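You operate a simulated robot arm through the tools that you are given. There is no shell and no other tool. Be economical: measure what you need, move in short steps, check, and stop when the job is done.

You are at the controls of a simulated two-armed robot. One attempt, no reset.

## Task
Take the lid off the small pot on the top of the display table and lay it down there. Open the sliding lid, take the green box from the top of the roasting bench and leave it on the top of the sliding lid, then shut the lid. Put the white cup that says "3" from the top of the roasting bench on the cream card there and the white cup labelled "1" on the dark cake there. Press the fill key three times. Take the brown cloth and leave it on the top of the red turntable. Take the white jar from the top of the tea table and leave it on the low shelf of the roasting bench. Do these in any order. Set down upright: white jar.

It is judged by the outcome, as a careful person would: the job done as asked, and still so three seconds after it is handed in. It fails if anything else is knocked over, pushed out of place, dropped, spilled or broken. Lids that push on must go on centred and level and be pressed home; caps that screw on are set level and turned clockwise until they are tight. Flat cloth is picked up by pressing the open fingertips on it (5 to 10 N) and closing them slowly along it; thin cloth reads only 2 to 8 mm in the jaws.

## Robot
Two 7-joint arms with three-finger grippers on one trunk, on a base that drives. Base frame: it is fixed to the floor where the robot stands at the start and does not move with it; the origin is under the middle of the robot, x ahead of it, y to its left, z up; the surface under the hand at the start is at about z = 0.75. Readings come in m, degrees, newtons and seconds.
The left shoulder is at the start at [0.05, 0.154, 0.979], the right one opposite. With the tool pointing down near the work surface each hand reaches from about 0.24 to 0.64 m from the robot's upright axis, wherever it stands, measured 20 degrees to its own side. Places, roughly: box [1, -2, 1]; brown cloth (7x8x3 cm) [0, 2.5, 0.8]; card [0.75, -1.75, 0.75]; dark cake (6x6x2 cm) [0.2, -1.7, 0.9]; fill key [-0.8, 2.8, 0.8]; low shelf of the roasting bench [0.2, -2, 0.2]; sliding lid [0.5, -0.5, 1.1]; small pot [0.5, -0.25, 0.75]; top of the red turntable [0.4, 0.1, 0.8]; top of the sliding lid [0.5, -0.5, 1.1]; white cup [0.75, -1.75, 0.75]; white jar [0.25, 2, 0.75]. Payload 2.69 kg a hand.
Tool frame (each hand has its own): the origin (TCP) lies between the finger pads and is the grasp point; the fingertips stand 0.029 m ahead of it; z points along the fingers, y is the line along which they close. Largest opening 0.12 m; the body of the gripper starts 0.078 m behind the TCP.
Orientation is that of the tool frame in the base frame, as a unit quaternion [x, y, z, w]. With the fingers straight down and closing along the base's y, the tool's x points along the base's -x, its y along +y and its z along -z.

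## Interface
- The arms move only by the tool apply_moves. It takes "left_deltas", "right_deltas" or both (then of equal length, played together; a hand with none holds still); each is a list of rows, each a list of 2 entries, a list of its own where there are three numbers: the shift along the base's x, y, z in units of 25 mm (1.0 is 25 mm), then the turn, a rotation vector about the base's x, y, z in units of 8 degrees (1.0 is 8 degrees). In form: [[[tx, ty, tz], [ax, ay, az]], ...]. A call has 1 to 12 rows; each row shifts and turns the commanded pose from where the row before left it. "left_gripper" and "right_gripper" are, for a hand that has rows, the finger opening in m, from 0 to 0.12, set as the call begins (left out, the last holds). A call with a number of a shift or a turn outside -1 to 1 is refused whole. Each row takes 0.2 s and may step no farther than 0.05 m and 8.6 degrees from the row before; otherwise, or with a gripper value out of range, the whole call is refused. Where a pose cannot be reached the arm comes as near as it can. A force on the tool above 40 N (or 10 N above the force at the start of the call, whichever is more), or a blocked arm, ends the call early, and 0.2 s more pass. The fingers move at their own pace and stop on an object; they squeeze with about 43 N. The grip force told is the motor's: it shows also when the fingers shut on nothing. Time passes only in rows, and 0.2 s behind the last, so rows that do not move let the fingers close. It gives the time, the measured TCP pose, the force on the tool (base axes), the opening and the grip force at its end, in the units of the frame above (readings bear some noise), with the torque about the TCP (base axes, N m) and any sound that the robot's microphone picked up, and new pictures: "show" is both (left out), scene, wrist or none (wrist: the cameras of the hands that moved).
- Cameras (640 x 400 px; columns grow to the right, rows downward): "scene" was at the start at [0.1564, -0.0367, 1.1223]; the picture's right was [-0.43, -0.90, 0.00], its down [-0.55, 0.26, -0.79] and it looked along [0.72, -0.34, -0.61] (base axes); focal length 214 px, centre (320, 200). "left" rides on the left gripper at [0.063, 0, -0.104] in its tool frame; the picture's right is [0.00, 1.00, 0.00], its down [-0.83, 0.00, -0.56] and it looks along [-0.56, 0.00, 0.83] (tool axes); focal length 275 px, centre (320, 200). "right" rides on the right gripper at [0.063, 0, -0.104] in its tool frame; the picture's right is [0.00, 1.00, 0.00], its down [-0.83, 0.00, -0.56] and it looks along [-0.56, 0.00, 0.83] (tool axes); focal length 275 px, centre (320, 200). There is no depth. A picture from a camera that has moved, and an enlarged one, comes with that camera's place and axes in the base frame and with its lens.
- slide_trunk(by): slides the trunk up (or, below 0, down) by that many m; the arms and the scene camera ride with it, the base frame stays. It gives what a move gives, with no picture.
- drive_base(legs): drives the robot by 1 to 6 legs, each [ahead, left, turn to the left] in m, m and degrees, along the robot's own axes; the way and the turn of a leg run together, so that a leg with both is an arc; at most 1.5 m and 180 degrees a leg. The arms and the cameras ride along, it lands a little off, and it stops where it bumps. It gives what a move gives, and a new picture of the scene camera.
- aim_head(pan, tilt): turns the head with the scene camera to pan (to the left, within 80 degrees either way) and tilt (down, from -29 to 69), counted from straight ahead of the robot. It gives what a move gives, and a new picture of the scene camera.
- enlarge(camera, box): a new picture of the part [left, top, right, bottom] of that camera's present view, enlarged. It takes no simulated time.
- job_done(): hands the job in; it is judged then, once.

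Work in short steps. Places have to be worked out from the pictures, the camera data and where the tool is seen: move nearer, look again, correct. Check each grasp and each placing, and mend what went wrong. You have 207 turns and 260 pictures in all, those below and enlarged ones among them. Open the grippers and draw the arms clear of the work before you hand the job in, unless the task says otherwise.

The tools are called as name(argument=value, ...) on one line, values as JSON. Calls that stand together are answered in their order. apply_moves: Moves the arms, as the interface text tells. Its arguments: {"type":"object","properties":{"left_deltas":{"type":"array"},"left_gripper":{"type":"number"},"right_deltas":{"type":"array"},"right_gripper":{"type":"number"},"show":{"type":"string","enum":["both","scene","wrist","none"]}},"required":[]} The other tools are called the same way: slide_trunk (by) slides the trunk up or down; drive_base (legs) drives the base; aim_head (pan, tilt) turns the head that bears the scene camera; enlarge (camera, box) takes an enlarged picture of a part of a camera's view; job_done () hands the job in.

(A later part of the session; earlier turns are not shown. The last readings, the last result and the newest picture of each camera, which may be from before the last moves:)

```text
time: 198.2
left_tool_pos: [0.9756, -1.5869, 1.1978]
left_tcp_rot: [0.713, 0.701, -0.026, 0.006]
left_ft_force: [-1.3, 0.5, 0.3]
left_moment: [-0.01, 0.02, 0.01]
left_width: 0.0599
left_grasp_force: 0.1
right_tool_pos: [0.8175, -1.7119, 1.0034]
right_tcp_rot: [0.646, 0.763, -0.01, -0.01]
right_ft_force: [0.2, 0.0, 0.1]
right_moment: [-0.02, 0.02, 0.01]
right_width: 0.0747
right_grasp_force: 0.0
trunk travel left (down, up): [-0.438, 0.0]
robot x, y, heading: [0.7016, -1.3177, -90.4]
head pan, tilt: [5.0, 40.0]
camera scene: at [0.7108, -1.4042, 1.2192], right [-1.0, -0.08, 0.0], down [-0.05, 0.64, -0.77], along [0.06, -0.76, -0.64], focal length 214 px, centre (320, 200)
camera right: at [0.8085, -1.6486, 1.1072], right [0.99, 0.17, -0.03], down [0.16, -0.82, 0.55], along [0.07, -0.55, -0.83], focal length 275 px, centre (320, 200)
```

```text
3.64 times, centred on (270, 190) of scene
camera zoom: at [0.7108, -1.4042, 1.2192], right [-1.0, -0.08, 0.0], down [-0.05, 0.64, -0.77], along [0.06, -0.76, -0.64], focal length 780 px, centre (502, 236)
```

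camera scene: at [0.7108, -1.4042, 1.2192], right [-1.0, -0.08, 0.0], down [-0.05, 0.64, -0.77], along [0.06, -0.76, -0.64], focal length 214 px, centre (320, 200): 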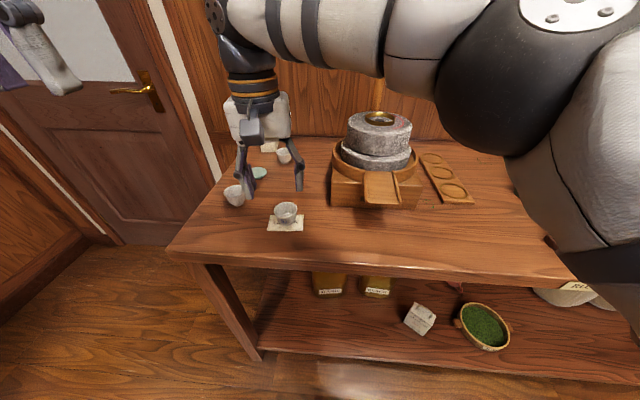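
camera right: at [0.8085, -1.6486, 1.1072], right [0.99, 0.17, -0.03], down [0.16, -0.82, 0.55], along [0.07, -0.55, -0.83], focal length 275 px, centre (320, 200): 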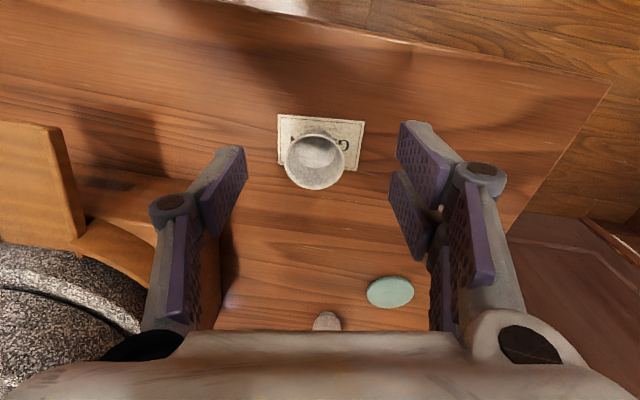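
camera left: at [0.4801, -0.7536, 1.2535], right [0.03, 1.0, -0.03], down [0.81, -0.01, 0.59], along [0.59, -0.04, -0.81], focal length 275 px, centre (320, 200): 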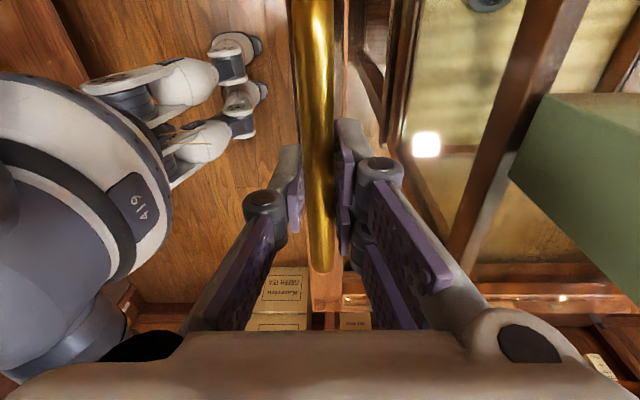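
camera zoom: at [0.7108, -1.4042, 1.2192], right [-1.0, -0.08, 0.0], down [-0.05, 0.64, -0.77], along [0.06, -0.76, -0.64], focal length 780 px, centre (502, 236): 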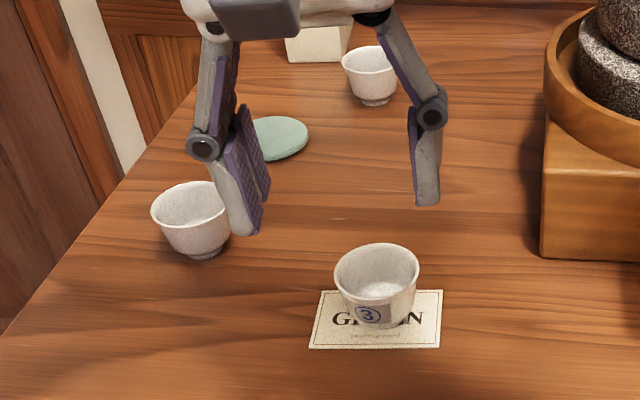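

Cup 3 sits on the card. The other cups' marks face away; I retract the right hand and use the left wrist camera, turned, to view them from the side.

apply_moves(right_deltas=[[[-0.5, 1, 0.5], [0, 0, 0]], [[-1, 1, 0.5], [0, 0, 0]], [[-1, 1, 0], [0, 0, 0]], [[-1, 1, 0], [0, 0, 0]], [[-1, 0, 0], [0, 0, 0]], [[-1, 0, 0], [0, 0, 0]], [[-1, 0, 0], [0, 0, 0]], [[-1, 0, 0], [0, 0, 0]], [[-1, 0, 0], [0, 0, 0]], [[-1, 0, 0], [0, 0, 0]]], show="none")

drive_base(legs=[[0.03, 0.06, 0.4]])

apply_moves(left_deltas=[[[-0.2, -0.5, -0.6], [0, 0, -0.94]], [[-0.2, -0.9, -0.6], [0, 0, -0.94]], [[-0.2, -0.9, -0.6], [0, 0, -0.94]], [[-0.2, -0.9, -0.6], [0, 0, -0.94]], [[-0.2, -0.9, -0.6], [0, 0, -0.94]], [[-0.2, -0.9, -0.6], [0, 0, -0.94]], [[-0.2, -0.9, -0.6], [0, 0, -0.94]], [[0, -0.9, -0.6], [0, 0, -0.94]], [[0, -0.9, -0.6], [0, 0, -0.94]], [[0, -0.9, -0.6], [0, 0, -0.94]], [[0, -0.9, -0.6], [0, 0, -0.94]], [[0, -0.5, -0.5], [0, 0, -0.94]]], show="both")

```text
time: 200.4
left_tool_pos: [0.974, -1.5864, 1.1981]
left_tcp_rot: [0.713, 0.7, -0.025, 0.005]
left_ft_force: [-1.3, -0.3, 0.1]
left_moment: [0.01, -0.05, -0.02]
left_width: 0.0599
left_grasp_force: 0.2
right_tool_pos: [0.5769, -1.6093, 1.0287]
right_tcp_rot: [0.647, 0.763, -0.011, -0.012]
right_ft_force: [0.2, 0.5, 0.1]
right_moment: [-0.02, 0.0, 0.01]
right_width: 0.0752
right_grasp_force: 0.0
trunk travel left (down, up): [-0.438, 0.0]
robot x, y, heading: [0.702, -1.3215, -90.8]
head pan, tilt: [5.0, 40.0]
```

```text
time: 201.5
left_tool_pos: [1.0378, -1.6131, 1.1968]
left_tcp_rot: [0.71, 0.703, -0.026, 0.005]
left_ft_force: [0.7, -0.5, -1.2]
left_moment: [0.04, 0.03, 0.03]
left_width: 0.06
left_grasp_force: 0.0
right_tool_pos: [0.6387, -1.6406, 1.029]
right_tcp_rot: [0.645, 0.764, -0.011, -0.01]
right_ft_force: [0.2, -0.8, 0.1]
right_moment: [0.01, 0.01, -0.02]
right_width: 0.0751
right_grasp_force: 0.1
trunk travel left (down, up): [-0.438, 0.0]
robot x, y, heading: [0.7633, -1.3473, -90.0]
head pan, tilt: [5.0, 40.0]
camera scene: at [0.7709, -1.4346, 1.219], right [-1.0, -0.09, 0.0], down [-0.06, 0.64, -0.77], along [0.07, -0.76, -0.64], focal length 214 px, centre (320, 200)
```

scene: 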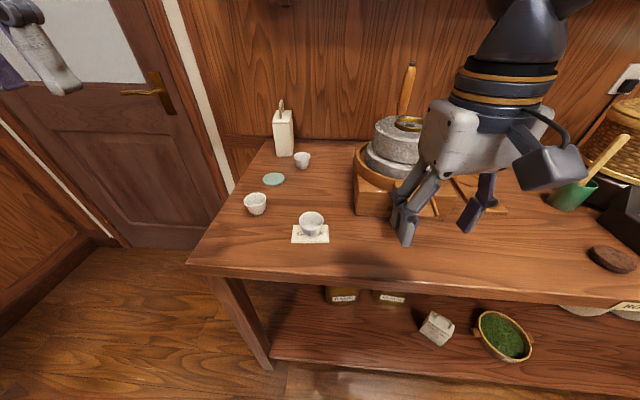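

```text
time: 204.1
left_tool_pos: [1.001, -1.8638, 1.0214]
left_tcp_rot: [1.0, -0.009, -0.021, -0.015]
left_ft_force: [-0.5, 0.0, 0.2]
left_moment: [0.01, -0.04, 0.02]
left_width: 0.0599
left_grasp_force: 0.1
right_tool_pos: [0.6386, -1.6397, 1.0281]
right_tcp_rot: [0.645, 0.764, -0.011, -0.011]
right_ft_force: [0.1, 0.1, 0.3]
right_moment: [-0.01, 0.02, -0.03]
right_width: 0.0751
right_grasp_force: 0.1
trunk travel left (down, up): [-0.438, 0.0]
robot x, y, heading: [0.7632, -1.3472, -89.9]
head pan, tilt: [5.0, 40.0]
camera scene: at [0.7704, -1.4347, 1.2189], right [-1.0, -0.09, 0.0], down [-0.06, 0.64, -0.77], along [0.07, -0.76, -0.64], focal length 214 px, centre (320, 200)
camera left: at [1.0688, -1.8686, 1.1218], right [-0.02, -1.0, -0.03], down [-0.81, 0.0, 0.59], along [-0.59, 0.04, -0.81], focal length 275 px, centre (320, 200)
```

scene: 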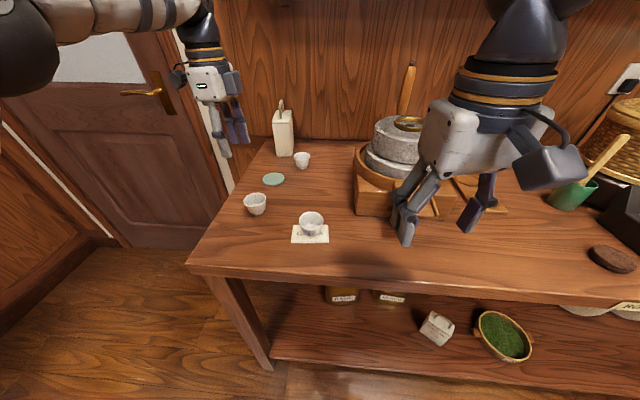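
left: 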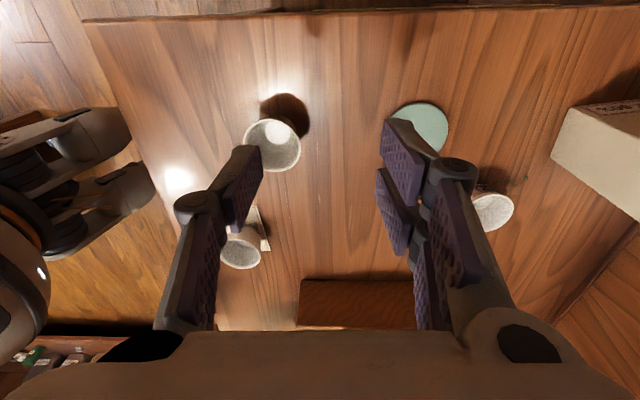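

enlarge(camera="left", box=[220, 80, 320, 180])

enlarge(camera="left", box=[440, 160, 540, 250])

```text
4.00 times, centred on (270, 130) of left
camera zoom: at [1.0688, -1.8686, 1.1218], right [-0.02, -1.0, -0.03], down [-0.81, 0.0, 0.59], along [-0.59, 0.04, -0.81], focal length 1101 px, centre (520, 480)
```

zoom: 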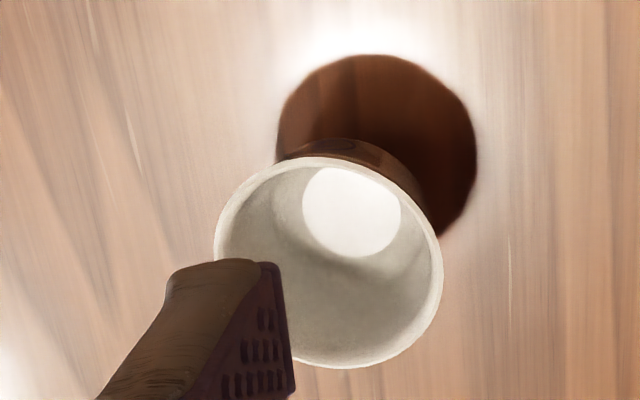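

```text
4.44 times, centred on (490, 205) of left
camera zoom: at [1.0688, -1.8686, 1.1218], right [-0.02, -1.0, -0.03], down [-0.81, 0.0, 0.59], along [-0.59, 0.04, -0.81], focal length 1224 px, centre (-436, 178)
```

zoom: 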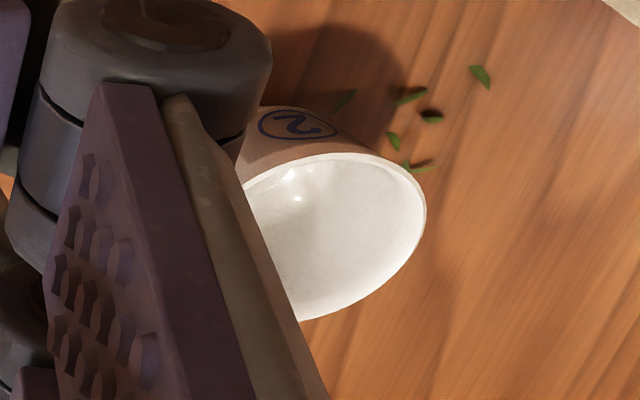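

The rear cup is "2", so the near-left one at [0.962, -1.815] is "1". I place the left hand above it.

apply_moves(left_deltas=[[[-0.8, 1, 0], [0, 0, 0]], [[-0.78, 0.96, 0], [0, 0, 0]], [[0, 0, -1], [0, 0, 0]], [[0, 0, -1], [0, 0, 0]]], left_gripper=0.085, show="wrist")

```text
time: 205.1
left_tool_pos: [0.9611, -1.8146, 0.9707]
left_tcp_rot: [1.0, -0.007, -0.021, -0.015]
left_ft_force: [-0.1, -0.2, 0.2]
left_moment: [0.03, 0.0, 0.01]
left_width: 0.0852
left_grasp_force: 0.0
right_tool_pos: [0.6385, -1.6401, 1.0291]
right_tcp_rot: [0.644, 0.764, -0.01, -0.01]
right_ft_force: [0.3, -0.5, -0.8]
right_moment: [-0.01, 0.01, -0.01]
right_width: 0.0749
right_grasp_force: 0.1
trunk travel left (down, up): [-0.438, 0.0]
robot x, y, heading: [0.7636, -1.3474, -90.0]
head pan, tilt: [5.0, 40.0]
camera left: at [1.0291, -1.8202, 1.0717], right [-0.02, -1.0, -0.03], down [-0.81, 0.0, 0.59], along [-0.59, 0.04, -0.81], focal length 275 px, centre (320, 200)
```

left: 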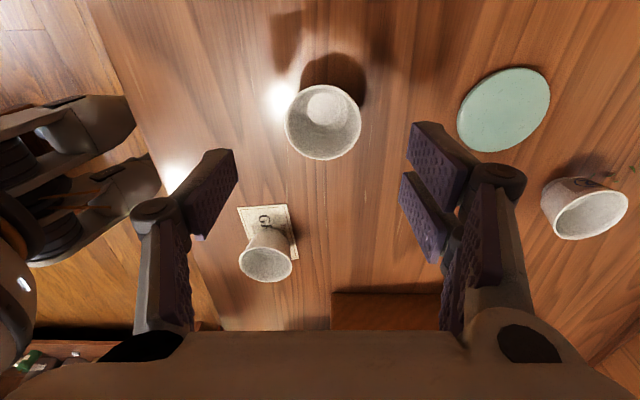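

Centred. Down and close.

apply_moves(left_deltas=[[[0, 0, -1], [0, 0, 0]], [[0, 0, -1], [0, 0, 0]], [[0, 0, -1], [0, 0, 0]], [[0, 0, -0.5], [0, 0, 0]]], show="none")

apply_moves(left_deltas=[[[0, 0, 0], [0, 0, 0]], [[0, 0, 0], [0, 0, 0]], [[0, 0, 0], [0, 0, 0]]], left_gripper=0.035, show="none")

apply_moves(left_deltas=[[[0, 0, 0.8], [0, 0, 0]], [[0, 0, 1], [0, 0, 0]], [[0, 0, 1], [0, 0, 0]], [[0, 0, 1], [0, 0, 0]], [[0, 0.3, 1], [0, 0, 0]], [[0, 0.5, 1], [0, 0, 0]]], show="both")

```text
time: 206.1
left_tool_pos: [0.961, -1.8154, 0.8828]
left_tcp_rot: [1.0, -0.008, -0.02, -0.015]
left_ft_force: [0.1, -0.6, -0.7]
left_moment: [0.02, 0.01, 0.04]
left_width: 0.0851
left_grasp_force: 0.1
right_tool_pos: [0.638, -1.6395, 1.0292]
right_tcp_rot: [0.645, 0.764, -0.011, -0.011]
right_ft_force: [-0.2, -0.2, -0.4]
right_moment: [0.0, 0.01, 0.01]
right_width: 0.0751
right_grasp_force: 0.0
trunk travel left (down, up): [-0.438, 0.0]
robot x, y, heading: [0.7643, -1.3476, -90.0]
head pan, tilt: [5.0, 40.0]
```

```text
time: 206.9
left_tool_pos: [0.9616, -1.8149, 0.8826]
left_tcp_rot: [1.0, -0.008, -0.022, -0.015]
left_ft_force: [-0.3, 0.9, 3.8]
left_moment: [0.05, -0.02, 0.02]
left_width: 0.0478
left_grasp_force: 42.8
right_tool_pos: [0.6388, -1.6386, 1.0287]
right_tcp_rot: [0.644, 0.764, -0.011, -0.01]
right_ft_force: [0.3, -0.5, 1.2]
right_moment: [0.0, 0.02, 0.01]
right_width: 0.075
right_grasp_force: 0.1
trunk travel left (down, up): [-0.438, 0.0]
robot x, y, heading: [0.7615, -1.3479, -90.0]
head pan, tilt: [5.0, 40.0]
```

```text
time: 208.3
left_tool_pos: [0.9618, -1.7945, 1.0283]
left_tcp_rot: [1.0, -0.008, -0.022, -0.015]
left_ft_force: [-0.5, -0.3, 0.5]
left_moment: [-0.01, -0.03, -0.01]
left_width: 0.0478
left_grasp_force: 43.0
right_tool_pos: [0.6381, -1.6398, 1.0271]
right_tcp_rot: [0.644, 0.765, -0.011, -0.011]
right_ft_force: [-0.4, 0.5, -0.3]
right_moment: [-0.01, 0.0, 0.0]
right_width: 0.0751
right_grasp_force: 0.0
trunk travel left (down, up): [-0.438, 0.0]
robot x, y, heading: [0.7618, -1.3461, -90.3]
head pan, tilt: [5.0, 40.0]
camera scene: at [0.7703, -1.4338, 1.2191], right [-1.0, -0.09, 0.0], down [-0.06, 0.64, -0.77], along [0.07, -0.76, -0.64], focal length 214 px, centre (320, 200)
camera left: at [1.0294, -1.7997, 1.1297], right [-0.02, -1.0, -0.03], down [-0.81, 0.0, 0.59], along [-0.59, 0.04, -0.81], focal length 275 px, centre (320, 200)
```

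scene: 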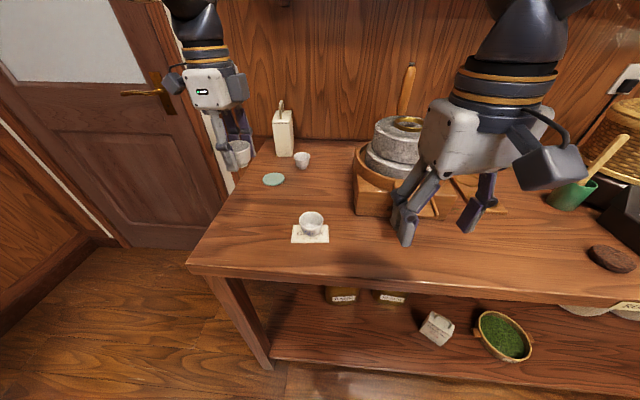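
left: 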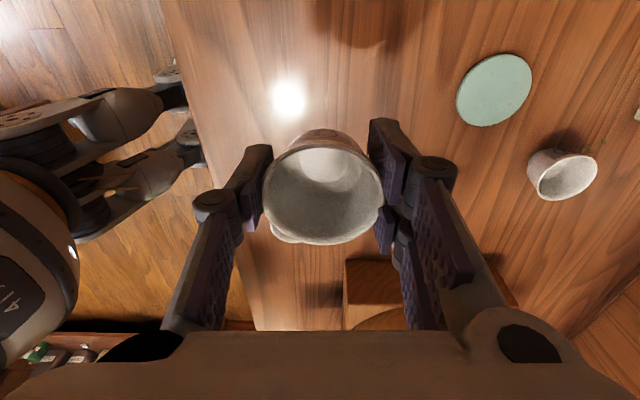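

I tuck both hands in and strafe right so the cake comes before the left hand.

apply_moves(left_deltas=[[[-0.5, 1, 0.4], [0, 0, 0]], [[-0.5, 1, 0.4], [0, 0, 0]], [[-0.5, 1, 0.4], [0, 0, 0]], [[-0.5, 1, 0], [0, 0, 0]], [[0, 1, 0], [0, 0, 0]], [[0, 1, 0], [0, 0, 0]]], right_deltas=[[[0, 0.4, 1], [0, 0, 0]], [[0, 0.4, 1], [0, 0, 0]], [[0, 0.4, 1], [0, 0, 0]], [[0, 0.4, 1], [0, 0, 0]], [[0, 0, 0], [0, 0, 0]], [[0, 0, 0], [0, 0, 0]]], show="none")

drive_base(legs=[[-0.1, -0.3, 0], [0, -0.4, 0]])

```text
time: 209.7
left_tool_pos: [0.9123, -1.6428, 1.0577]
left_tcp_rot: [1.0, -0.007, -0.023, -0.014]
left_ft_force: [-0.6, 0.3, -0.3]
left_moment: [0.0, -0.05, 0.02]
left_width: 0.048
left_grasp_force: 43.6
right_tool_pos: [0.6389, -1.6003, 1.1284]
right_tcp_rot: [0.644, 0.765, -0.01, -0.01]
right_ft_force: [0.1, 0.5, 0.1]
right_moment: [0.0, -0.01, 0.04]
right_width: 0.0751
right_grasp_force: 0.0
trunk travel left (down, up): [-0.438, 0.0]
robot x, y, heading: [0.7582, -1.3516, -90.1]
head pan, tilt: [5.0, 40.0]
```

```text
time: 215.8
left_tool_pos: [0.2224, -1.5411, 1.0581]
left_tcp_rot: [1.0, -0.011, -0.022, -0.014]
left_ft_force: [0.3, -0.6, 0.4]
left_moment: [-0.01, -0.01, 0.01]
left_width: 0.0477
left_grasp_force: 42.8
right_tool_pos: [-0.0497, -1.4958, 1.1279]
right_tcp_rot: [0.646, 0.763, -0.011, -0.011]
right_ft_force: [0.7, -0.8, 0.8]
right_moment: [0.0, 0.0, 0.02]
right_width: 0.0747
right_grasp_force: 0.2
trunk travel left (down, up): [-0.438, 0.0]
robot x, y, heading: [0.0764, -1.2446, -90.3]
head pan, tilt: [5.0, 40.0]
camera scene: at [0.0823, -1.3308, 1.219], right [-1.0, -0.08, 0.0], down [-0.05, 0.64, -0.77], along [0.06, -0.76, -0.64], focal length 214 px, centre (320, 200)
```

scene: 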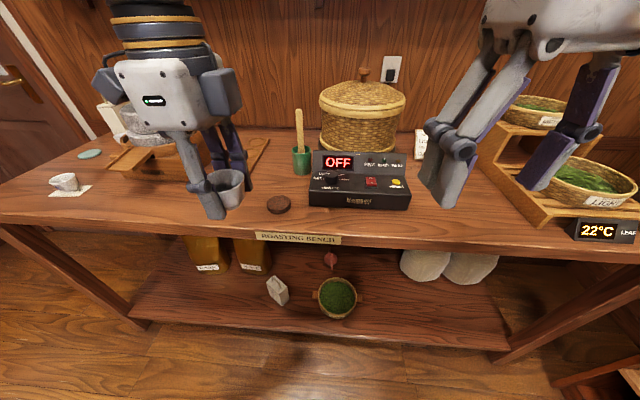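

Cake ≈ [0.22, -1.727]. I move the left hand over it to see from the wrist.

apply_moves(left_deltas=[[[0, -1, -0.3], [0, 0, 0]], [[0, -1, -0.4], [0, 0, 0]], [[0, -1, -0.4], [0, 0, 0]], [[0, -1, -0.4], [0, 0, 0]], [[0, -1, -0.4], [0, 0, 0]], [[0, -1, -0.3], [0, 0, 0]], [[0, -1, 0], [0, 0, 0]]], show="both")

```text
time: 217.3
left_tool_pos: [0.2237, -1.7192, 1.0033]
left_tcp_rot: [1.0, -0.01, -0.022, -0.015]
left_ft_force: [-0.5, 0.1, -1.1]
left_moment: [0.03, 0.03, -0.04]
left_width: 0.0474
left_grasp_force: 43.1
right_tool_pos: [-0.0502, -1.4968, 1.1287]
right_tcp_rot: [0.648, 0.762, -0.01, -0.011]
right_ft_force: [-0.6, 0.2, 0.1]
right_moment: [-0.01, -0.03, 0.01]
right_width: 0.0751
right_grasp_force: 0.1
trunk travel left (down, up): [-0.438, 0.0]
robot x, y, heading: [0.0741, -1.2442, -90.7]
head pan, tilt: [5.0, 40.0]
camera scene: at [0.0824, -1.3315, 1.2189], right [-1.0, -0.08, 0.0], down [-0.05, 0.64, -0.77], along [0.06, -0.76, -0.64], focal length 214 px, centre (320, 200)
camera left: at [0.2912, -1.7237, 1.1037], right [-0.03, -1.0, -0.03], down [-0.81, 0.0, 0.59], along [-0.59, 0.04, -0.81], focal length 275 px, centre (320, 200)
```

scene: 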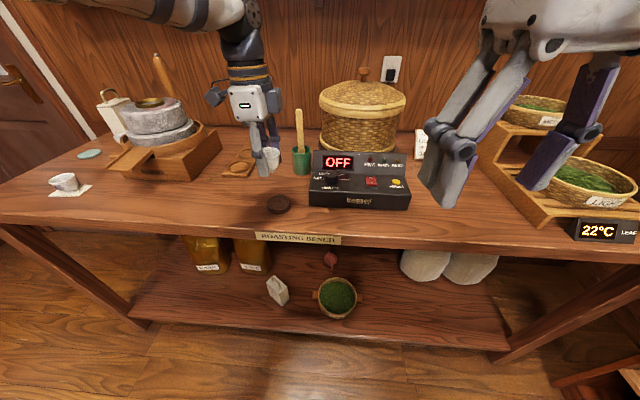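
left: 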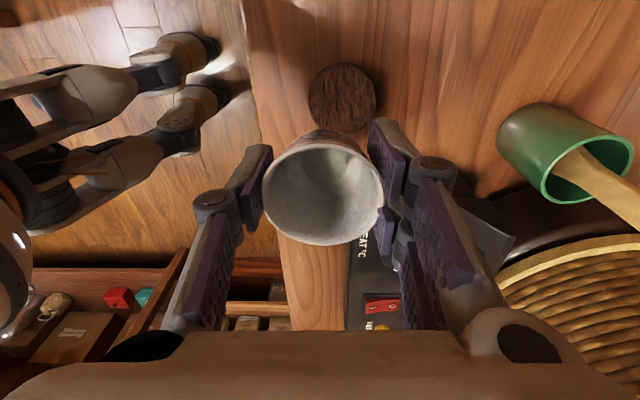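

Cake centre ≈ [0.225, -1.733]. I align and lower to near contact.

apply_moves(left_deltas=[[[0.06, -0.55, -0.6], [0, 0, 0]], [[0, 0, -1], [0, 0, 0]], [[0, 0, -1], [0, 0, 0]], [[0, 0, -0.9], [0, 0, 0]]], show="both")

```text
time: 218.3
left_tool_pos: [0.224, -1.7311, 0.9149]
left_tcp_rot: [1.0, -0.011, -0.021, -0.015]
left_ft_force: [0.8, -0.5, -1.4]
left_moment: [-0.05, -0.01, -0.02]
left_width: 0.0476
left_grasp_force: 42.7
right_tool_pos: [-0.0484, -1.4956, 1.1289]
right_tcp_rot: [0.647, 0.763, -0.011, -0.01]
right_ft_force: [0.7, -0.1, 1.1]
right_moment: [0.01, 0.0, 0.01]
right_width: 0.0749
right_grasp_force: 0.0
trunk travel left (down, up): [-0.438, 0.0]
robot x, y, heading: [0.0694, -1.2475, -90.3]
head pan, tilt: [5.0, 40.0]
camera scene: at [0.0825, -1.331, 1.2189], right [-1.0, -0.08, 0.0], down [-0.05, 0.64, -0.77], along [0.06, -0.76, -0.64], focal length 214 px, centre (320, 200)
camera left: at [0.2911, -1.736, 1.016], right [-0.03, -1.0, -0.03], down [-0.81, 0.0, 0.59], along [-0.59, 0.04, -0.81], focal length 275 px, centre (320, 200)
```

scene: 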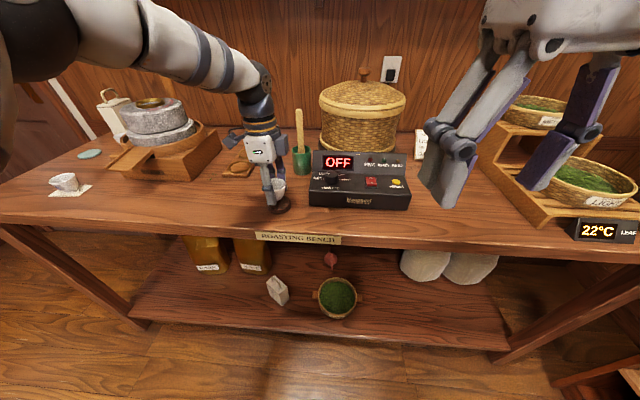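
left: 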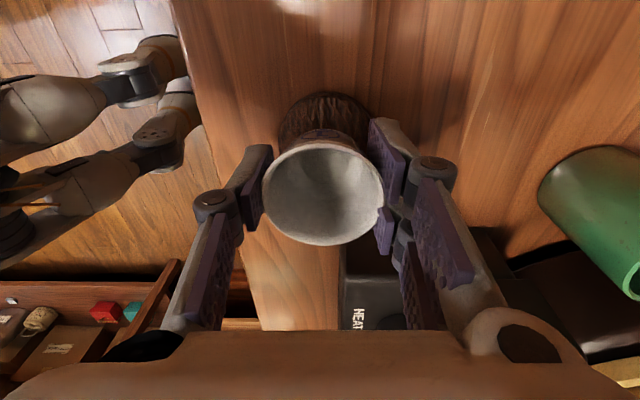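

enlarge(camera="left", box=[250, 80, 390, 250])

apply_moves(left_deltas=[[[0, 0, -0.25], [0, 0, 0]]], show="none")

```text
2.35 times, centred on (320, 165) of left
camera zoom: at [0.2911, -1.736, 1.016], right [-0.03, -1.0, -0.03], down [-0.81, 0.0, 0.59], along [-0.59, 0.04, -0.81], focal length 648 px, centre (320, 282)
```

zoom: 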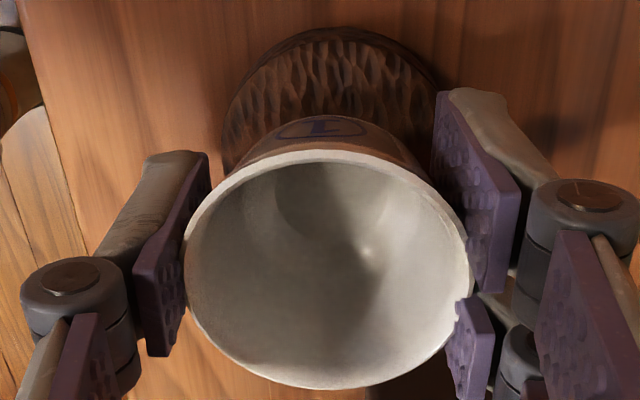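

```text
time: 218.8
left_tool_pos: [0.2241, -1.7307, 0.9091]
left_tcp_rot: [1.0, -0.011, -0.021, -0.015]
left_ft_force: [0.1, -0.6, -1.2]
left_moment: [0.0, 0.01, -0.03]
left_width: 0.0476
left_grasp_force: 42.9
right_tool_pos: [-0.0487, -1.4953, 1.1282]
right_tcp_rot: [0.646, 0.763, -0.01, -0.01]
right_ft_force: [0.0, 0.5, 0.6]
right_moment: [-0.01, 0.0, -0.01]
right_width: 0.075
right_grasp_force: 0.0
trunk travel left (down, up): [-0.438, 0.0]
robot x, y, heading: [0.0699, -1.2453, -90.8]
head pan, tilt: [5.0, 40.0]
```

It is cup "1" and it is centred over the cake. Lower to contact in small steps.

apply_moves(left_deltas=[[[0, -0.08, -0.12], [0, 0, 0]]], show="none")

apply_moves(left_deltas=[[[0, 0, -0.12], [0, 0, 0]]], show="none")

apply_moves(left_deltas=[[[0, 0, -0.08], [0, 0, 0]]], show="none")

```text
time: 219.2
left_tool_pos: [0.2238, -1.7326, 0.9055]
left_tcp_rot: [1.0, -0.011, -0.022, -0.015]
left_ft_force: [0.4, -0.1, -0.9]
left_moment: [0.01, -0.01, 0.02]
left_width: 0.0477
left_grasp_force: 42.8
right_tool_pos: [-0.0503, -1.4954, 1.1276]
right_tcp_rot: [0.646, 0.763, -0.01, -0.012]
right_ft_force: [0.9, 0.0, -0.2]
right_moment: [-0.02, 0.0, -0.01]
right_width: 0.0748
right_grasp_force: 0.0
trunk travel left (down, up): [-0.438, 0.0]
robot x, y, heading: [0.073, -1.2433, -90.4]
head pan, tilt: [5.0, 40.0]
```

```text
time: 219.6
left_tool_pos: [0.2229, -1.7316, 0.904]
left_tcp_rot: [1.0, -0.011, -0.022, -0.015]
left_ft_force: [-0.8, -0.4, -0.3]
left_moment: [0.01, 0.0, -0.01]
left_width: 0.0477
left_grasp_force: 42.6
right_tool_pos: [-0.0504, -1.4953, 1.1283]
right_tcp_rot: [0.646, 0.763, -0.011, -0.011]
right_ft_force: [-0.3, -0.1, 0.4]
right_moment: [-0.03, -0.01, -0.01]
right_width: 0.075
right_grasp_force: 0.1
trunk travel left (down, up): [-0.438, 0.0]
robot x, y, heading: [0.0723, -1.242, -90.4]
head pan, tilt: [5.0, 40.0]
```

```text
time: 219.9
left_tool_pos: [0.2243, -1.7324, 0.9001]
left_tcp_rot: [1.0, -0.011, -0.02, -0.015]
left_ft_force: [-0.1, 0.7, -0.6]
left_moment: [-0.01, 0.01, 0.02]
left_width: 0.0474
left_grasp_force: 43.2
right_tool_pos: [-0.0497, -1.4959, 1.1283]
right_tcp_rot: [0.647, 0.762, -0.011, -0.011]
right_ft_force: [0.3, 0.4, -0.4]
right_moment: [-0.02, 0.01, 0.0]
right_width: 0.0749
right_grasp_force: 0.0
trunk travel left (down, up): [-0.438, 0.0]
robot x, y, heading: [0.0755, -1.2449, -90.3]
head pan, tilt: [5.0, 40.0]
```

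apply_moves(left_deltas=[[[0, 0, -0.08], [0, 0, 0]]], show="none")

apply_moves(left_deltas=[[[0, 0, -0.08], [0, 0, 0]]], show="wrist")

```text
time: 220.3
left_tool_pos: [0.2249, -1.7328, 0.901]
left_tcp_rot: [1.0, -0.011, -0.022, -0.014]
left_ft_force: [-0.7, 0.8, 1.4]
left_moment: [0.07, -0.01, -0.03]
left_width: 0.0476
left_grasp_force: 42.9
right_tool_pos: [-0.05, -1.4956, 1.128]
right_tcp_rot: [0.647, 0.763, -0.01, -0.01]
right_ft_force: [-0.4, 0.3, 0.2]
right_moment: [0.0, 0.01, -0.01]
right_width: 0.0749
right_grasp_force: 0.1
trunk travel left (down, up): [-0.438, 0.0]
robot x, y, heading: [0.0746, -1.2425, -90.1]
head pan, tilt: [5.0, 40.0]
```

```text
time: 220.8
left_tool_pos: [0.2241, -1.7327, 0.9005]
left_tcp_rot: [1.0, -0.011, -0.022, -0.013]
left_ft_force: [0.2, -0.2, 10.7]
left_moment: [0.11, 0.01, 0.0]
left_width: 0.0472
left_grasp_force: 43.2
right_tool_pos: [-0.0506, -1.4948, 1.1292]
right_tcp_rot: [0.647, 0.763, -0.011, -0.009]
right_ft_force: [-0.7, -0.5, 0.4]
right_moment: [0.01, -0.05, 0.0]
right_width: 0.0751
right_grasp_force: 0.1
trunk travel left (down, up): [-0.438, 0.0]
robot x, y, heading: [0.0744, -1.2492, -90.3]
head pan, tilt: [5.0, 40.0]
camera left: at [0.2917, -1.737, 1.0011], right [-0.03, -1.0, -0.02], down [-0.81, 0.01, 0.59], along [-0.59, 0.04, -0.81], focal length 275 px, centre (320, 200)
```

left: 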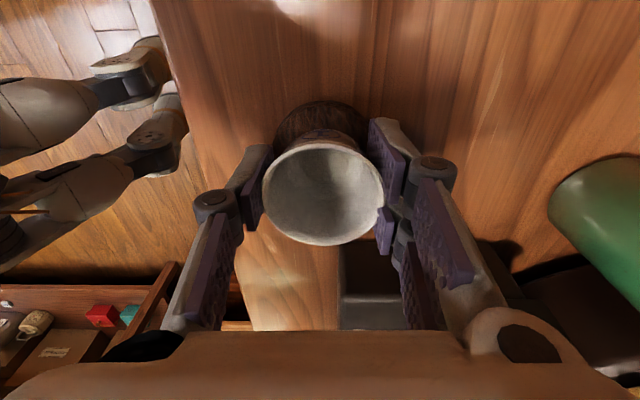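

Contact on the cake. Release and rise.

apply_moves(left_deltas=[[[0, 0, 0.04], [0, 0, 0]], [[0, 0, 0], [0, 0, 0]]], left_gripper=0.075, show="none")

apply_moves(left_deltas=[[[0, 0, 0.8], [0, 0, 0]], [[0, 0, 1], [0, 0, 0]], [[0, 0, 1], [0, 0, 0]], [[0, 0.5, 1], [0, 0, 0]], [[0, 1, 1], [0, 0, 0]], [[0, 1, 1], [0, 0, 0]], [[0, 1, 0], [0, 0, 0]]], show="scene")

enlarge(camera="scene", box=[230, 150, 330, 230])

```text
time: 221.3
left_tool_pos: [0.2244, -1.7321, 0.8986]
left_tcp_rot: [1.0, -0.011, -0.022, -0.014]
left_ft_force: [0.0, -0.6, 0.0]
left_moment: [0.01, 0.01, 0.03]
left_width: 0.075
left_grasp_force: 0.1
right_tool_pos: [-0.0498, -1.4954, 1.1276]
right_tcp_rot: [0.647, 0.762, -0.011, -0.01]
right_ft_force: [0.1, 0.4, 0.4]
right_moment: [0.0, -0.01, -0.04]
right_width: 0.0753
right_grasp_force: 0.1
trunk travel left (down, up): [-0.438, 0.0]
robot x, y, heading: [0.0752, -1.2459, -90.5]
head pan, tilt: [5.0, 40.0]
```

```text
time: 222.9
left_tool_pos: [0.2213, -1.645, 1.0457]
left_tcp_rot: [1.0, -0.011, -0.021, -0.015]
left_ft_force: [-0.4, 0.7, 0.2]
left_moment: [-0.02, 0.02, 0.01]
left_width: 0.075
left_grasp_force: 0.1
right_tool_pos: [-0.0483, -1.4946, 1.1283]
right_tcp_rot: [0.647, 0.763, -0.011, -0.011]
right_ft_force: [-0.1, -0.7, -0.1]
right_moment: [-0.03, -0.01, 0.0]
right_width: 0.0753
right_grasp_force: 0.1
trunk travel left (down, up): [-0.438, 0.0]
robot x, y, heading: [0.0733, -1.2466, -90.2]
head pan, tilt: [5.0, 40.0]
camera scene: at [0.0826, -1.3303, 1.2191], right [-1.0, -0.08, 0.0], down [-0.05, 0.64, -0.77], along [0.06, -0.76, -0.64], focal length 214 px, centre (320, 200)
```

scene: 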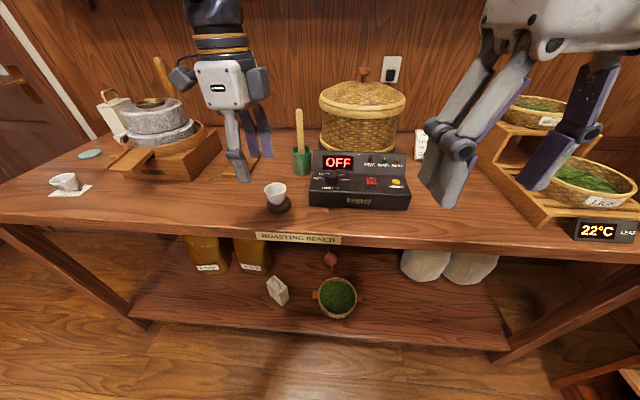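

```text
5.00 times, centred on (280, 190) of scene
camera zoom: at [0.0826, -1.3303, 1.2191], right [-1.0, -0.08, 0.0], down [-0.05, 0.64, -0.77], along [0.06, -0.76, -0.64], focal length 1072 px, centre (520, 250)
```

zoom: 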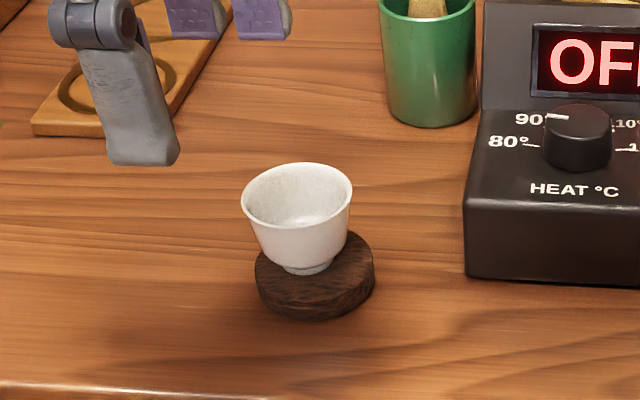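

Both cups are placed. Now I back off, turn to face +y and head for the tea table.

drive_base(legs=[[-0.12, -0.2, 0], [0, 0, 90], [0, 0, 90]])

aim_head(pan=0, tilt=20)

```text
time: 232.7
left_tool_pos: [-0.2693, -0.7207, 1.0436]
left_tcp_rot: [0.019, 0.999, -0.015, 0.021]
left_ft_force: [0.1, 0.1, 0.7]
left_moment: [0.0, -0.02, 0.0]
left_width: 0.0751
left_grasp_force: 0.1
right_tool_pos: [0.0003, -0.8753, 1.127]
right_tcp_rot: [0.758, -0.652, 0.01, -0.011]
right_ft_force: [0.2, -0.6, 0.2]
right_moment: [-0.02, -0.01, 0.02]
right_width: 0.0751
right_grasp_force: 0.0
trunk travel left (down, up): [-0.438, 0.0]
robot x, y, heading: [-0.1279, -1.1225, 88.7]
head pan, tilt: [5.0, 40.0]
camera scene: at [-0.1324, -1.0369, 1.219], right [1.0, 0.07, 0.0], down [0.04, -0.64, -0.77], along [-0.05, 0.76, -0.64], focal length 214 px, centre (320, 200)
```

scene: 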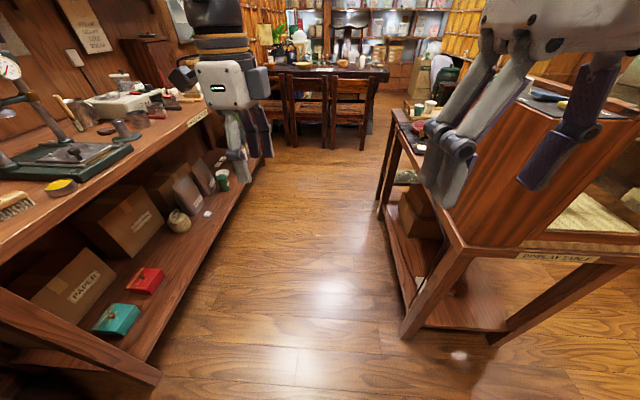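

```text
time: 233.6
left_tool_pos: [-0.271, -0.7211, 1.0445]
left_tcp_rot: [0.019, 0.999, -0.015, 0.022]
left_ft_force: [0.2, -0.6, 0.1]
left_moment: [-0.04, 0.0, 0.0]
left_width: 0.0747
left_grasp_force: 0.0
right_tool_pos: [0.0008, -0.875, 1.1277]
right_tcp_rot: [0.758, -0.653, 0.01, -0.011]
right_ft_force: [0.5, -0.4, 0.9]
right_moment: [0.02, 0.04, 0.04]
right_width: 0.0748
right_grasp_force: 0.1
trunk travel left (down, up): [-0.438, 0.0]
robot x, y, heading: [-0.1251, -1.1242, 88.6]
head pan, tilt: [0.0, 20.0]
camera scene: at [-0.1248, -1.0286, 1.2503], right [1.0, -0.02, 0.0], down [-0.01, -0.34, -0.94], along [0.02, 0.94, -0.34], focal length 214 px, centre (320, 200)
```

scene: 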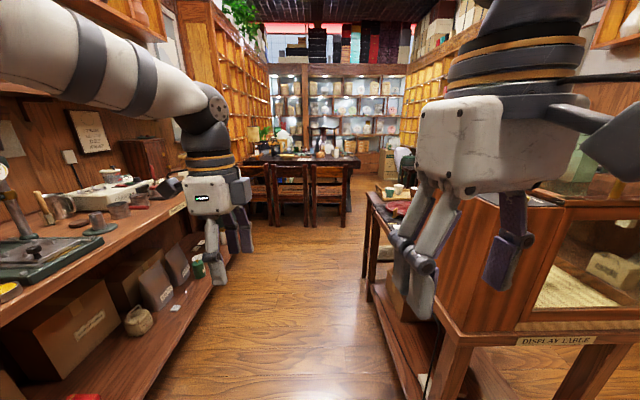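

The corridor is wide (about -0.9 to 0.24 in x). I drive along it toward the tea table.

drive_base(legs=[[0, 0.13, 1.4], [1.4, 0, 0]])

aim_head(pan=0, tilt=30)

```text
time: 241.9
left_tool_pos: [-0.4448, 0.6914, 1.0457]
left_tcp_rot: [-0.009, 1.0, -0.015, 0.022]
left_ft_force: [0.3, 0.9, 1.1]
left_moment: [-0.02, -0.01, 0.0]
left_width: 0.075
left_grasp_force: 0.1
right_tool_pos: [-0.1688, 0.552, 1.1284]
right_tcp_rot: [0.775, -0.632, 0.01, -0.011]
right_ft_force: [-0.7, 0.1, 0.3]
right_moment: [0.0, 0.02, 0.01]
right_width: 0.0748
right_grasp_force: 0.1
trunk travel left (down, up): [-0.438, 0.0]
robot x, y, heading: [-0.2821, 0.2958, 91.8]
head pan, tilt: [0.0, 20.0]
camera scene: at [-0.284, 0.3918, 1.2504], right [1.0, 0.03, 0.0], down [0.01, -0.34, -0.94], along [-0.03, 0.94, -0.34], focal length 214 px, centre (320, 200)
```

scene: 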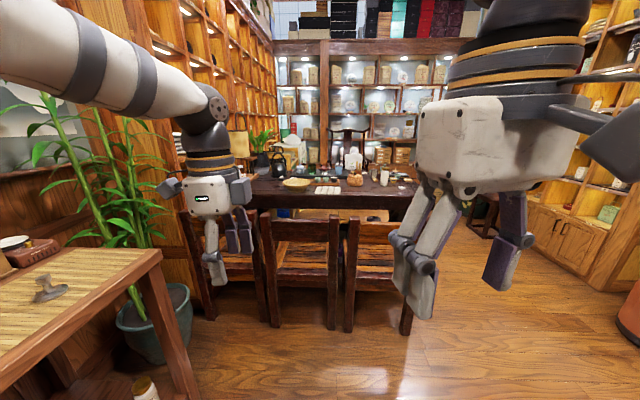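

```text
time: 242.6
left_tool_pos: [-0.4449, 0.6906, 1.0443]
left_tcp_rot: [-0.008, 1.0, -0.014, 0.021]
left_ft_force: [-0.4, 0.4, 0.0]
left_moment: [0.0, 0.0, -0.01]
left_width: 0.0751
left_grasp_force: 0.1
right_tool_pos: [-0.1673, 0.5516, 1.129]
right_tcp_rot: [0.775, -0.632, 0.009, -0.011]
right_ft_force: [0.5, 0.3, 0.6]
right_moment: [0.01, -0.03, 0.01]
right_width: 0.0752
right_grasp_force: 0.1
trunk travel left (down, up): [-0.438, 0.0]
robot x, y, heading: [-0.2821, 0.2955, 91.7]
head pan, tilt: [0.0, 30.0]
camera scene: at [-0.2839, 0.389, 1.2344], right [1.0, 0.03, 0.0], down [0.02, -0.5, -0.87], along [-0.03, 0.87, -0.5], focal length 214 px, centre (320, 200)
```

scene: 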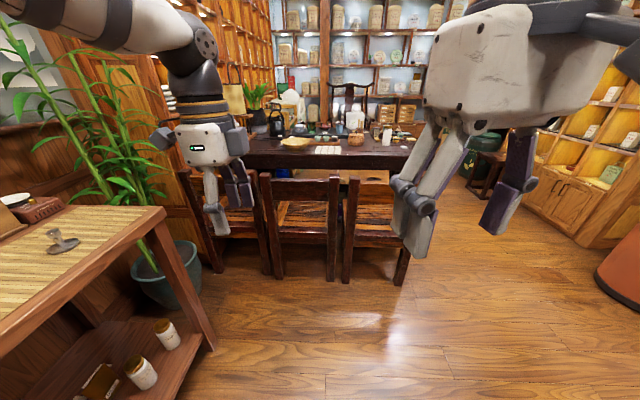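

The tea table's right end (x ≈ 0.25) is free of chairs. I go round to it.

drive_base(legs=[[0.5, 0, -1.7], [0, -1.0, 0], [0.6, 0, 0]])

aim_head(pan=35, tilt=25)

```text
time: 256.3
left_tool_pos: [0.5725, 1.8161, 1.0444]
left_tcp_rot: [0.008, 1.0, -0.015, 0.022]
left_ft_force: [0.6, 0.8, 0.3]
left_moment: [-0.02, 0.03, 0.01]
left_width: 0.075
left_grasp_force: 0.1
right_tool_pos: [0.8451, 1.668, 1.1277]
right_tcp_rot: [0.764, -0.645, 0.01, -0.011]
right_ft_force: [0.2, -0.2, 0.0]
right_moment: [-0.02, 0.01, -0.02]
right_width: 0.075
right_grasp_force: 0.1
trunk travel left (down, up): [-0.438, 0.0]
robot x, y, heading: [0.724, 1.4156, 90.0]
head pan, tilt: [0.0, 30.0]
camera scene: at [0.7236, 1.5085, 1.2343], right [1.0, 0.0, 0.0], down [0.0, -0.5, -0.87], along [0.0, 0.87, -0.5], focal length 214 px, centre (320, 200)
```

scene: 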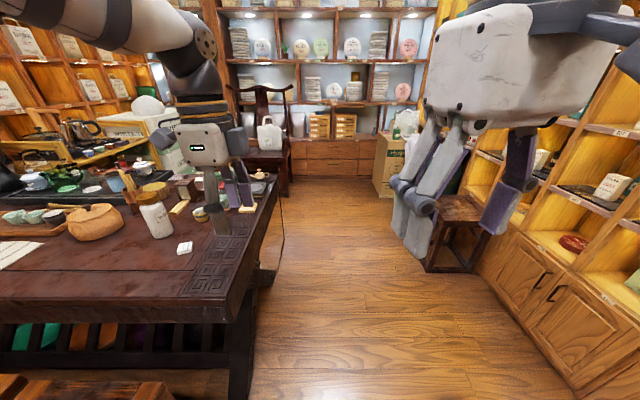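

```text
time: 257.3
left_tool_pos: [0.572, 1.8162, 1.0447]
left_tcp_rot: [0.008, 1.0, -0.014, 0.021]
left_ft_force: [-0.2, -1.0, -0.2]
left_moment: [-0.03, -0.01, 0.0]
left_width: 0.0752
left_grasp_force: 0.1
right_tool_pos: [0.8436, 1.6671, 1.1283]
right_tcp_rot: [0.764, -0.645, 0.011, -0.011]
right_ft_force: [0.4, 0.8, -1.0]
right_moment: [-0.01, 0.01, -0.01]
right_width: 0.0752
right_grasp_force: 0.1
trunk travel left (down, up): [-0.438, 0.0]
robot x, y, heading: [0.7198, 1.4166, 90.0]
head pan, tilt: [35.0, 25.0]
camera scene: at [0.6708, 1.4934, 1.2423], right [0.82, 0.57, 0.0], down [0.24, -0.35, -0.91], along [-0.52, 0.74, -0.42], focal length 214 px, centre (320, 200)
```

scene: 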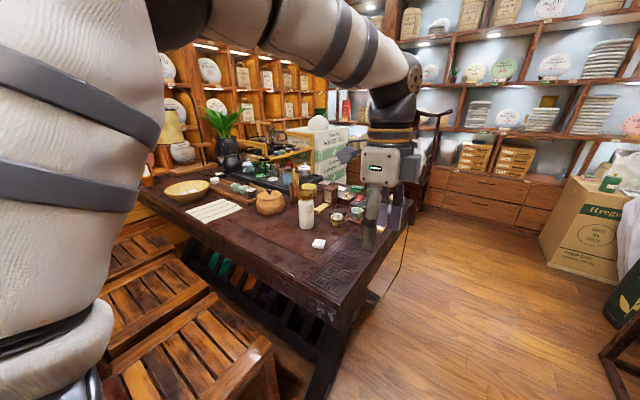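

The table's right end is at x ≈ 0.50, y 1.77–2.50. I go alongside and turn to face it (heading 180°).

drive_base(legs=[[0, -0.25, 0], [0.73, 0, 0], [0, 0, 90]])

aim_head(pan=0, tilt=30)

```text
time: 267.2
left_tool_pos: [0.5689, 2.0074, 1.0442]
left_tcp_rot: [-0.7, 0.713, 0.005, 0.025]
left_ft_force: [0.3, 0.7, -0.3]
left_moment: [0.0, -0.02, -0.01]
left_width: 0.0745
left_grasp_force: 0.1
right_tool_pos: [0.7171, 2.2792, 1.1274]
right_tcp_rot: [0.996, 0.084, -0.001, -0.015]
right_ft_force: [-0.5, 0.8, -0.1]
right_moment: [0.0, -0.02, -0.01]
right_width: 0.0749
right_grasp_force: 0.0
trunk travel left (down, up): [-0.438, 0.0]
robot x, y, heading: [0.9642, 2.1545, 179.7]
head pan, tilt: [35.0, 25.0]
camera scene: at [0.893, 2.104, 1.2423], right [-0.57, 0.82, 0.0], down [0.35, 0.24, -0.91], along [-0.74, -0.52, -0.42], focal length 214 px, centre (320, 200)
```

scene: 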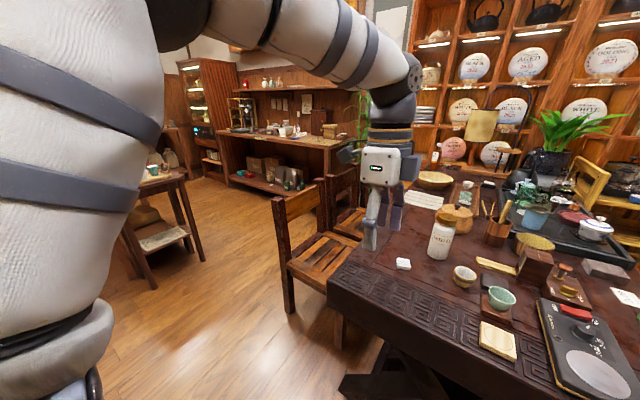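

```text
time: 268.3
left_tool_pos: [0.5682, 2.0065, 1.0443]
left_tcp_rot: [-0.701, 0.713, 0.005, 0.026]
left_ft_force: [-0.2, -0.1, -0.1]
left_moment: [0.02, -0.02, 0.01]
left_width: 0.075
left_grasp_force: 0.1
right_tool_pos: [0.7173, 2.2794, 1.1275]
right_tcp_rot: [0.996, 0.083, -0.001, -0.015]
right_ft_force: [-1.0, 0.0, -0.1]
right_moment: [0.02, 0.02, 0.01]
right_width: 0.075
right_grasp_force: 0.0
trunk travel left (down, up): [-0.438, 0.0]
robot x, y, heading: [0.9655, 2.1555, 180.2]
head pan, tilt: [0.0, 30.0]
camera scene: at [0.8781, 2.1569, 1.2344], right [0.0, 1.0, 0.0], down [0.5, 0.0, -0.87], along [-0.87, 0.0, -0.5], focal length 214 px, centre (320, 200)
```

scene: 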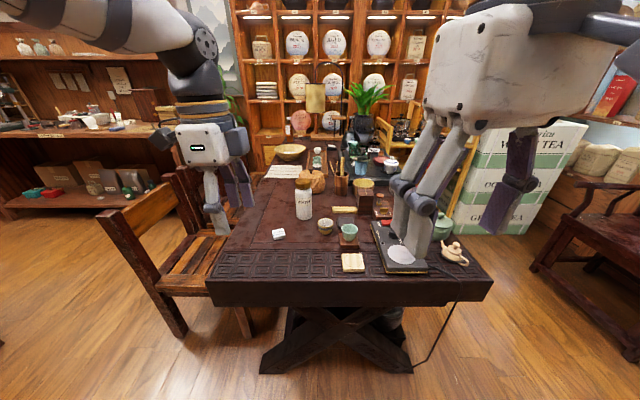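

enlarge(camera="scene", box=[200, 130, 420, 280])

```text
2.67 times, centred on (310, 205) of scene
camera zoom: at [0.8781, 2.1569, 1.2344], right [0.0, 1.0, 0.0], down [0.5, 0.0, -0.87], along [-0.87, 0.0, -0.5], focal length 572 px, centre (347, 187)
```

zoom: 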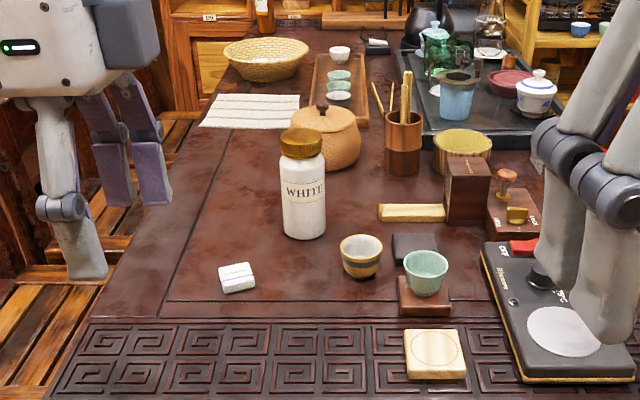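

The white jar stands at about [0.17, 2.095]. My right hand hides the cloth; I move it aside.

apply_moves(right_deltas=[[[0, 1, 0.3], [0, 0, 0]], [[0, 1, 0.3], [0, 0, 0]], [[0, 1, 0.3], [0, 0, 0]], [[0, 1, 0.3], [0, 0, 0]], [[0, 1, 0], [0, 0, 0]], [[0, 1, 0], [0, 0, 0]], [[0, 1, 0], [0, 0, 0]]], show="scene")

enlarge(camera="scene", box=[310, 110, 510, 270])

```text
time: 269.9
left_tool_pos: [0.5695, 2.0085, 1.0449]
left_tcp_rot: [-0.701, 0.713, 0.005, 0.024]
left_ft_force: [-1.2, 0.5, -0.6]
left_moment: [-0.02, 0.03, 0.01]
left_width: 0.0749
left_grasp_force: 0.0
right_tool_pos: [0.7175, 2.4556, 1.1568]
right_tcp_rot: [0.996, 0.084, 0.0, -0.015]
right_ft_force: [0.5, 0.4, 1.0]
right_moment: [-0.02, 0.02, 0.01]
right_width: 0.0752
right_grasp_force: 0.0
trunk travel left (down, up): [-0.438, 0.0]
robot x, y, heading: [0.9678, 2.1552, 179.7]
head pan, tilt: [0.0, 30.0]
camera scene: at [0.8781, 2.1574, 1.2343], right [0.0, 1.0, 0.0], down [0.5, 0.0, -0.87], along [-0.87, 0.0, -0.5], focal length 214 px, centre (320, 200)
```

scene: 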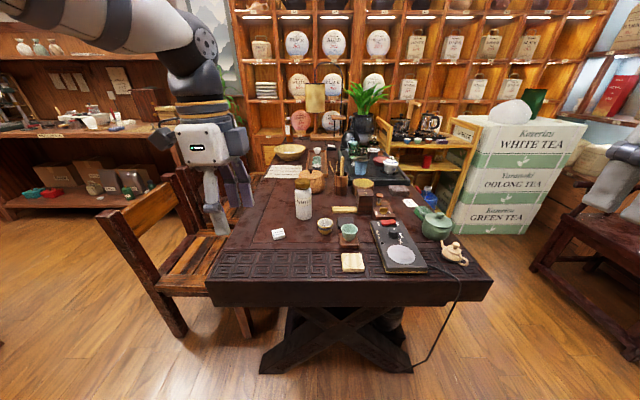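

```text
2.50 times, centred on (410, 190) of scene
camera zoom: at [0.8781, 2.1574, 1.2343], right [0.0, 1.0, 0.0], down [0.5, 0.0, -0.87], along [-0.87, 0.0, -0.5], focal length 536 px, centre (95, 225)
```

zoom: 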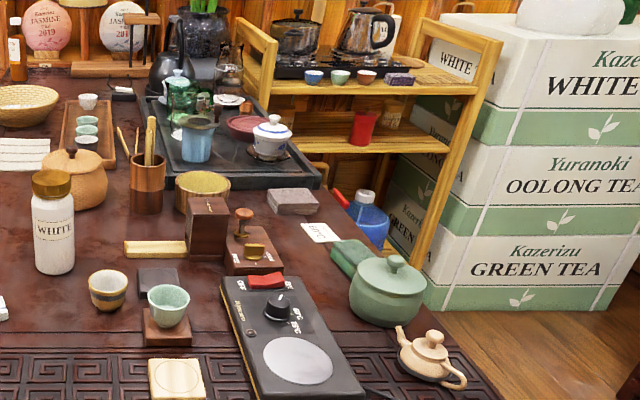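

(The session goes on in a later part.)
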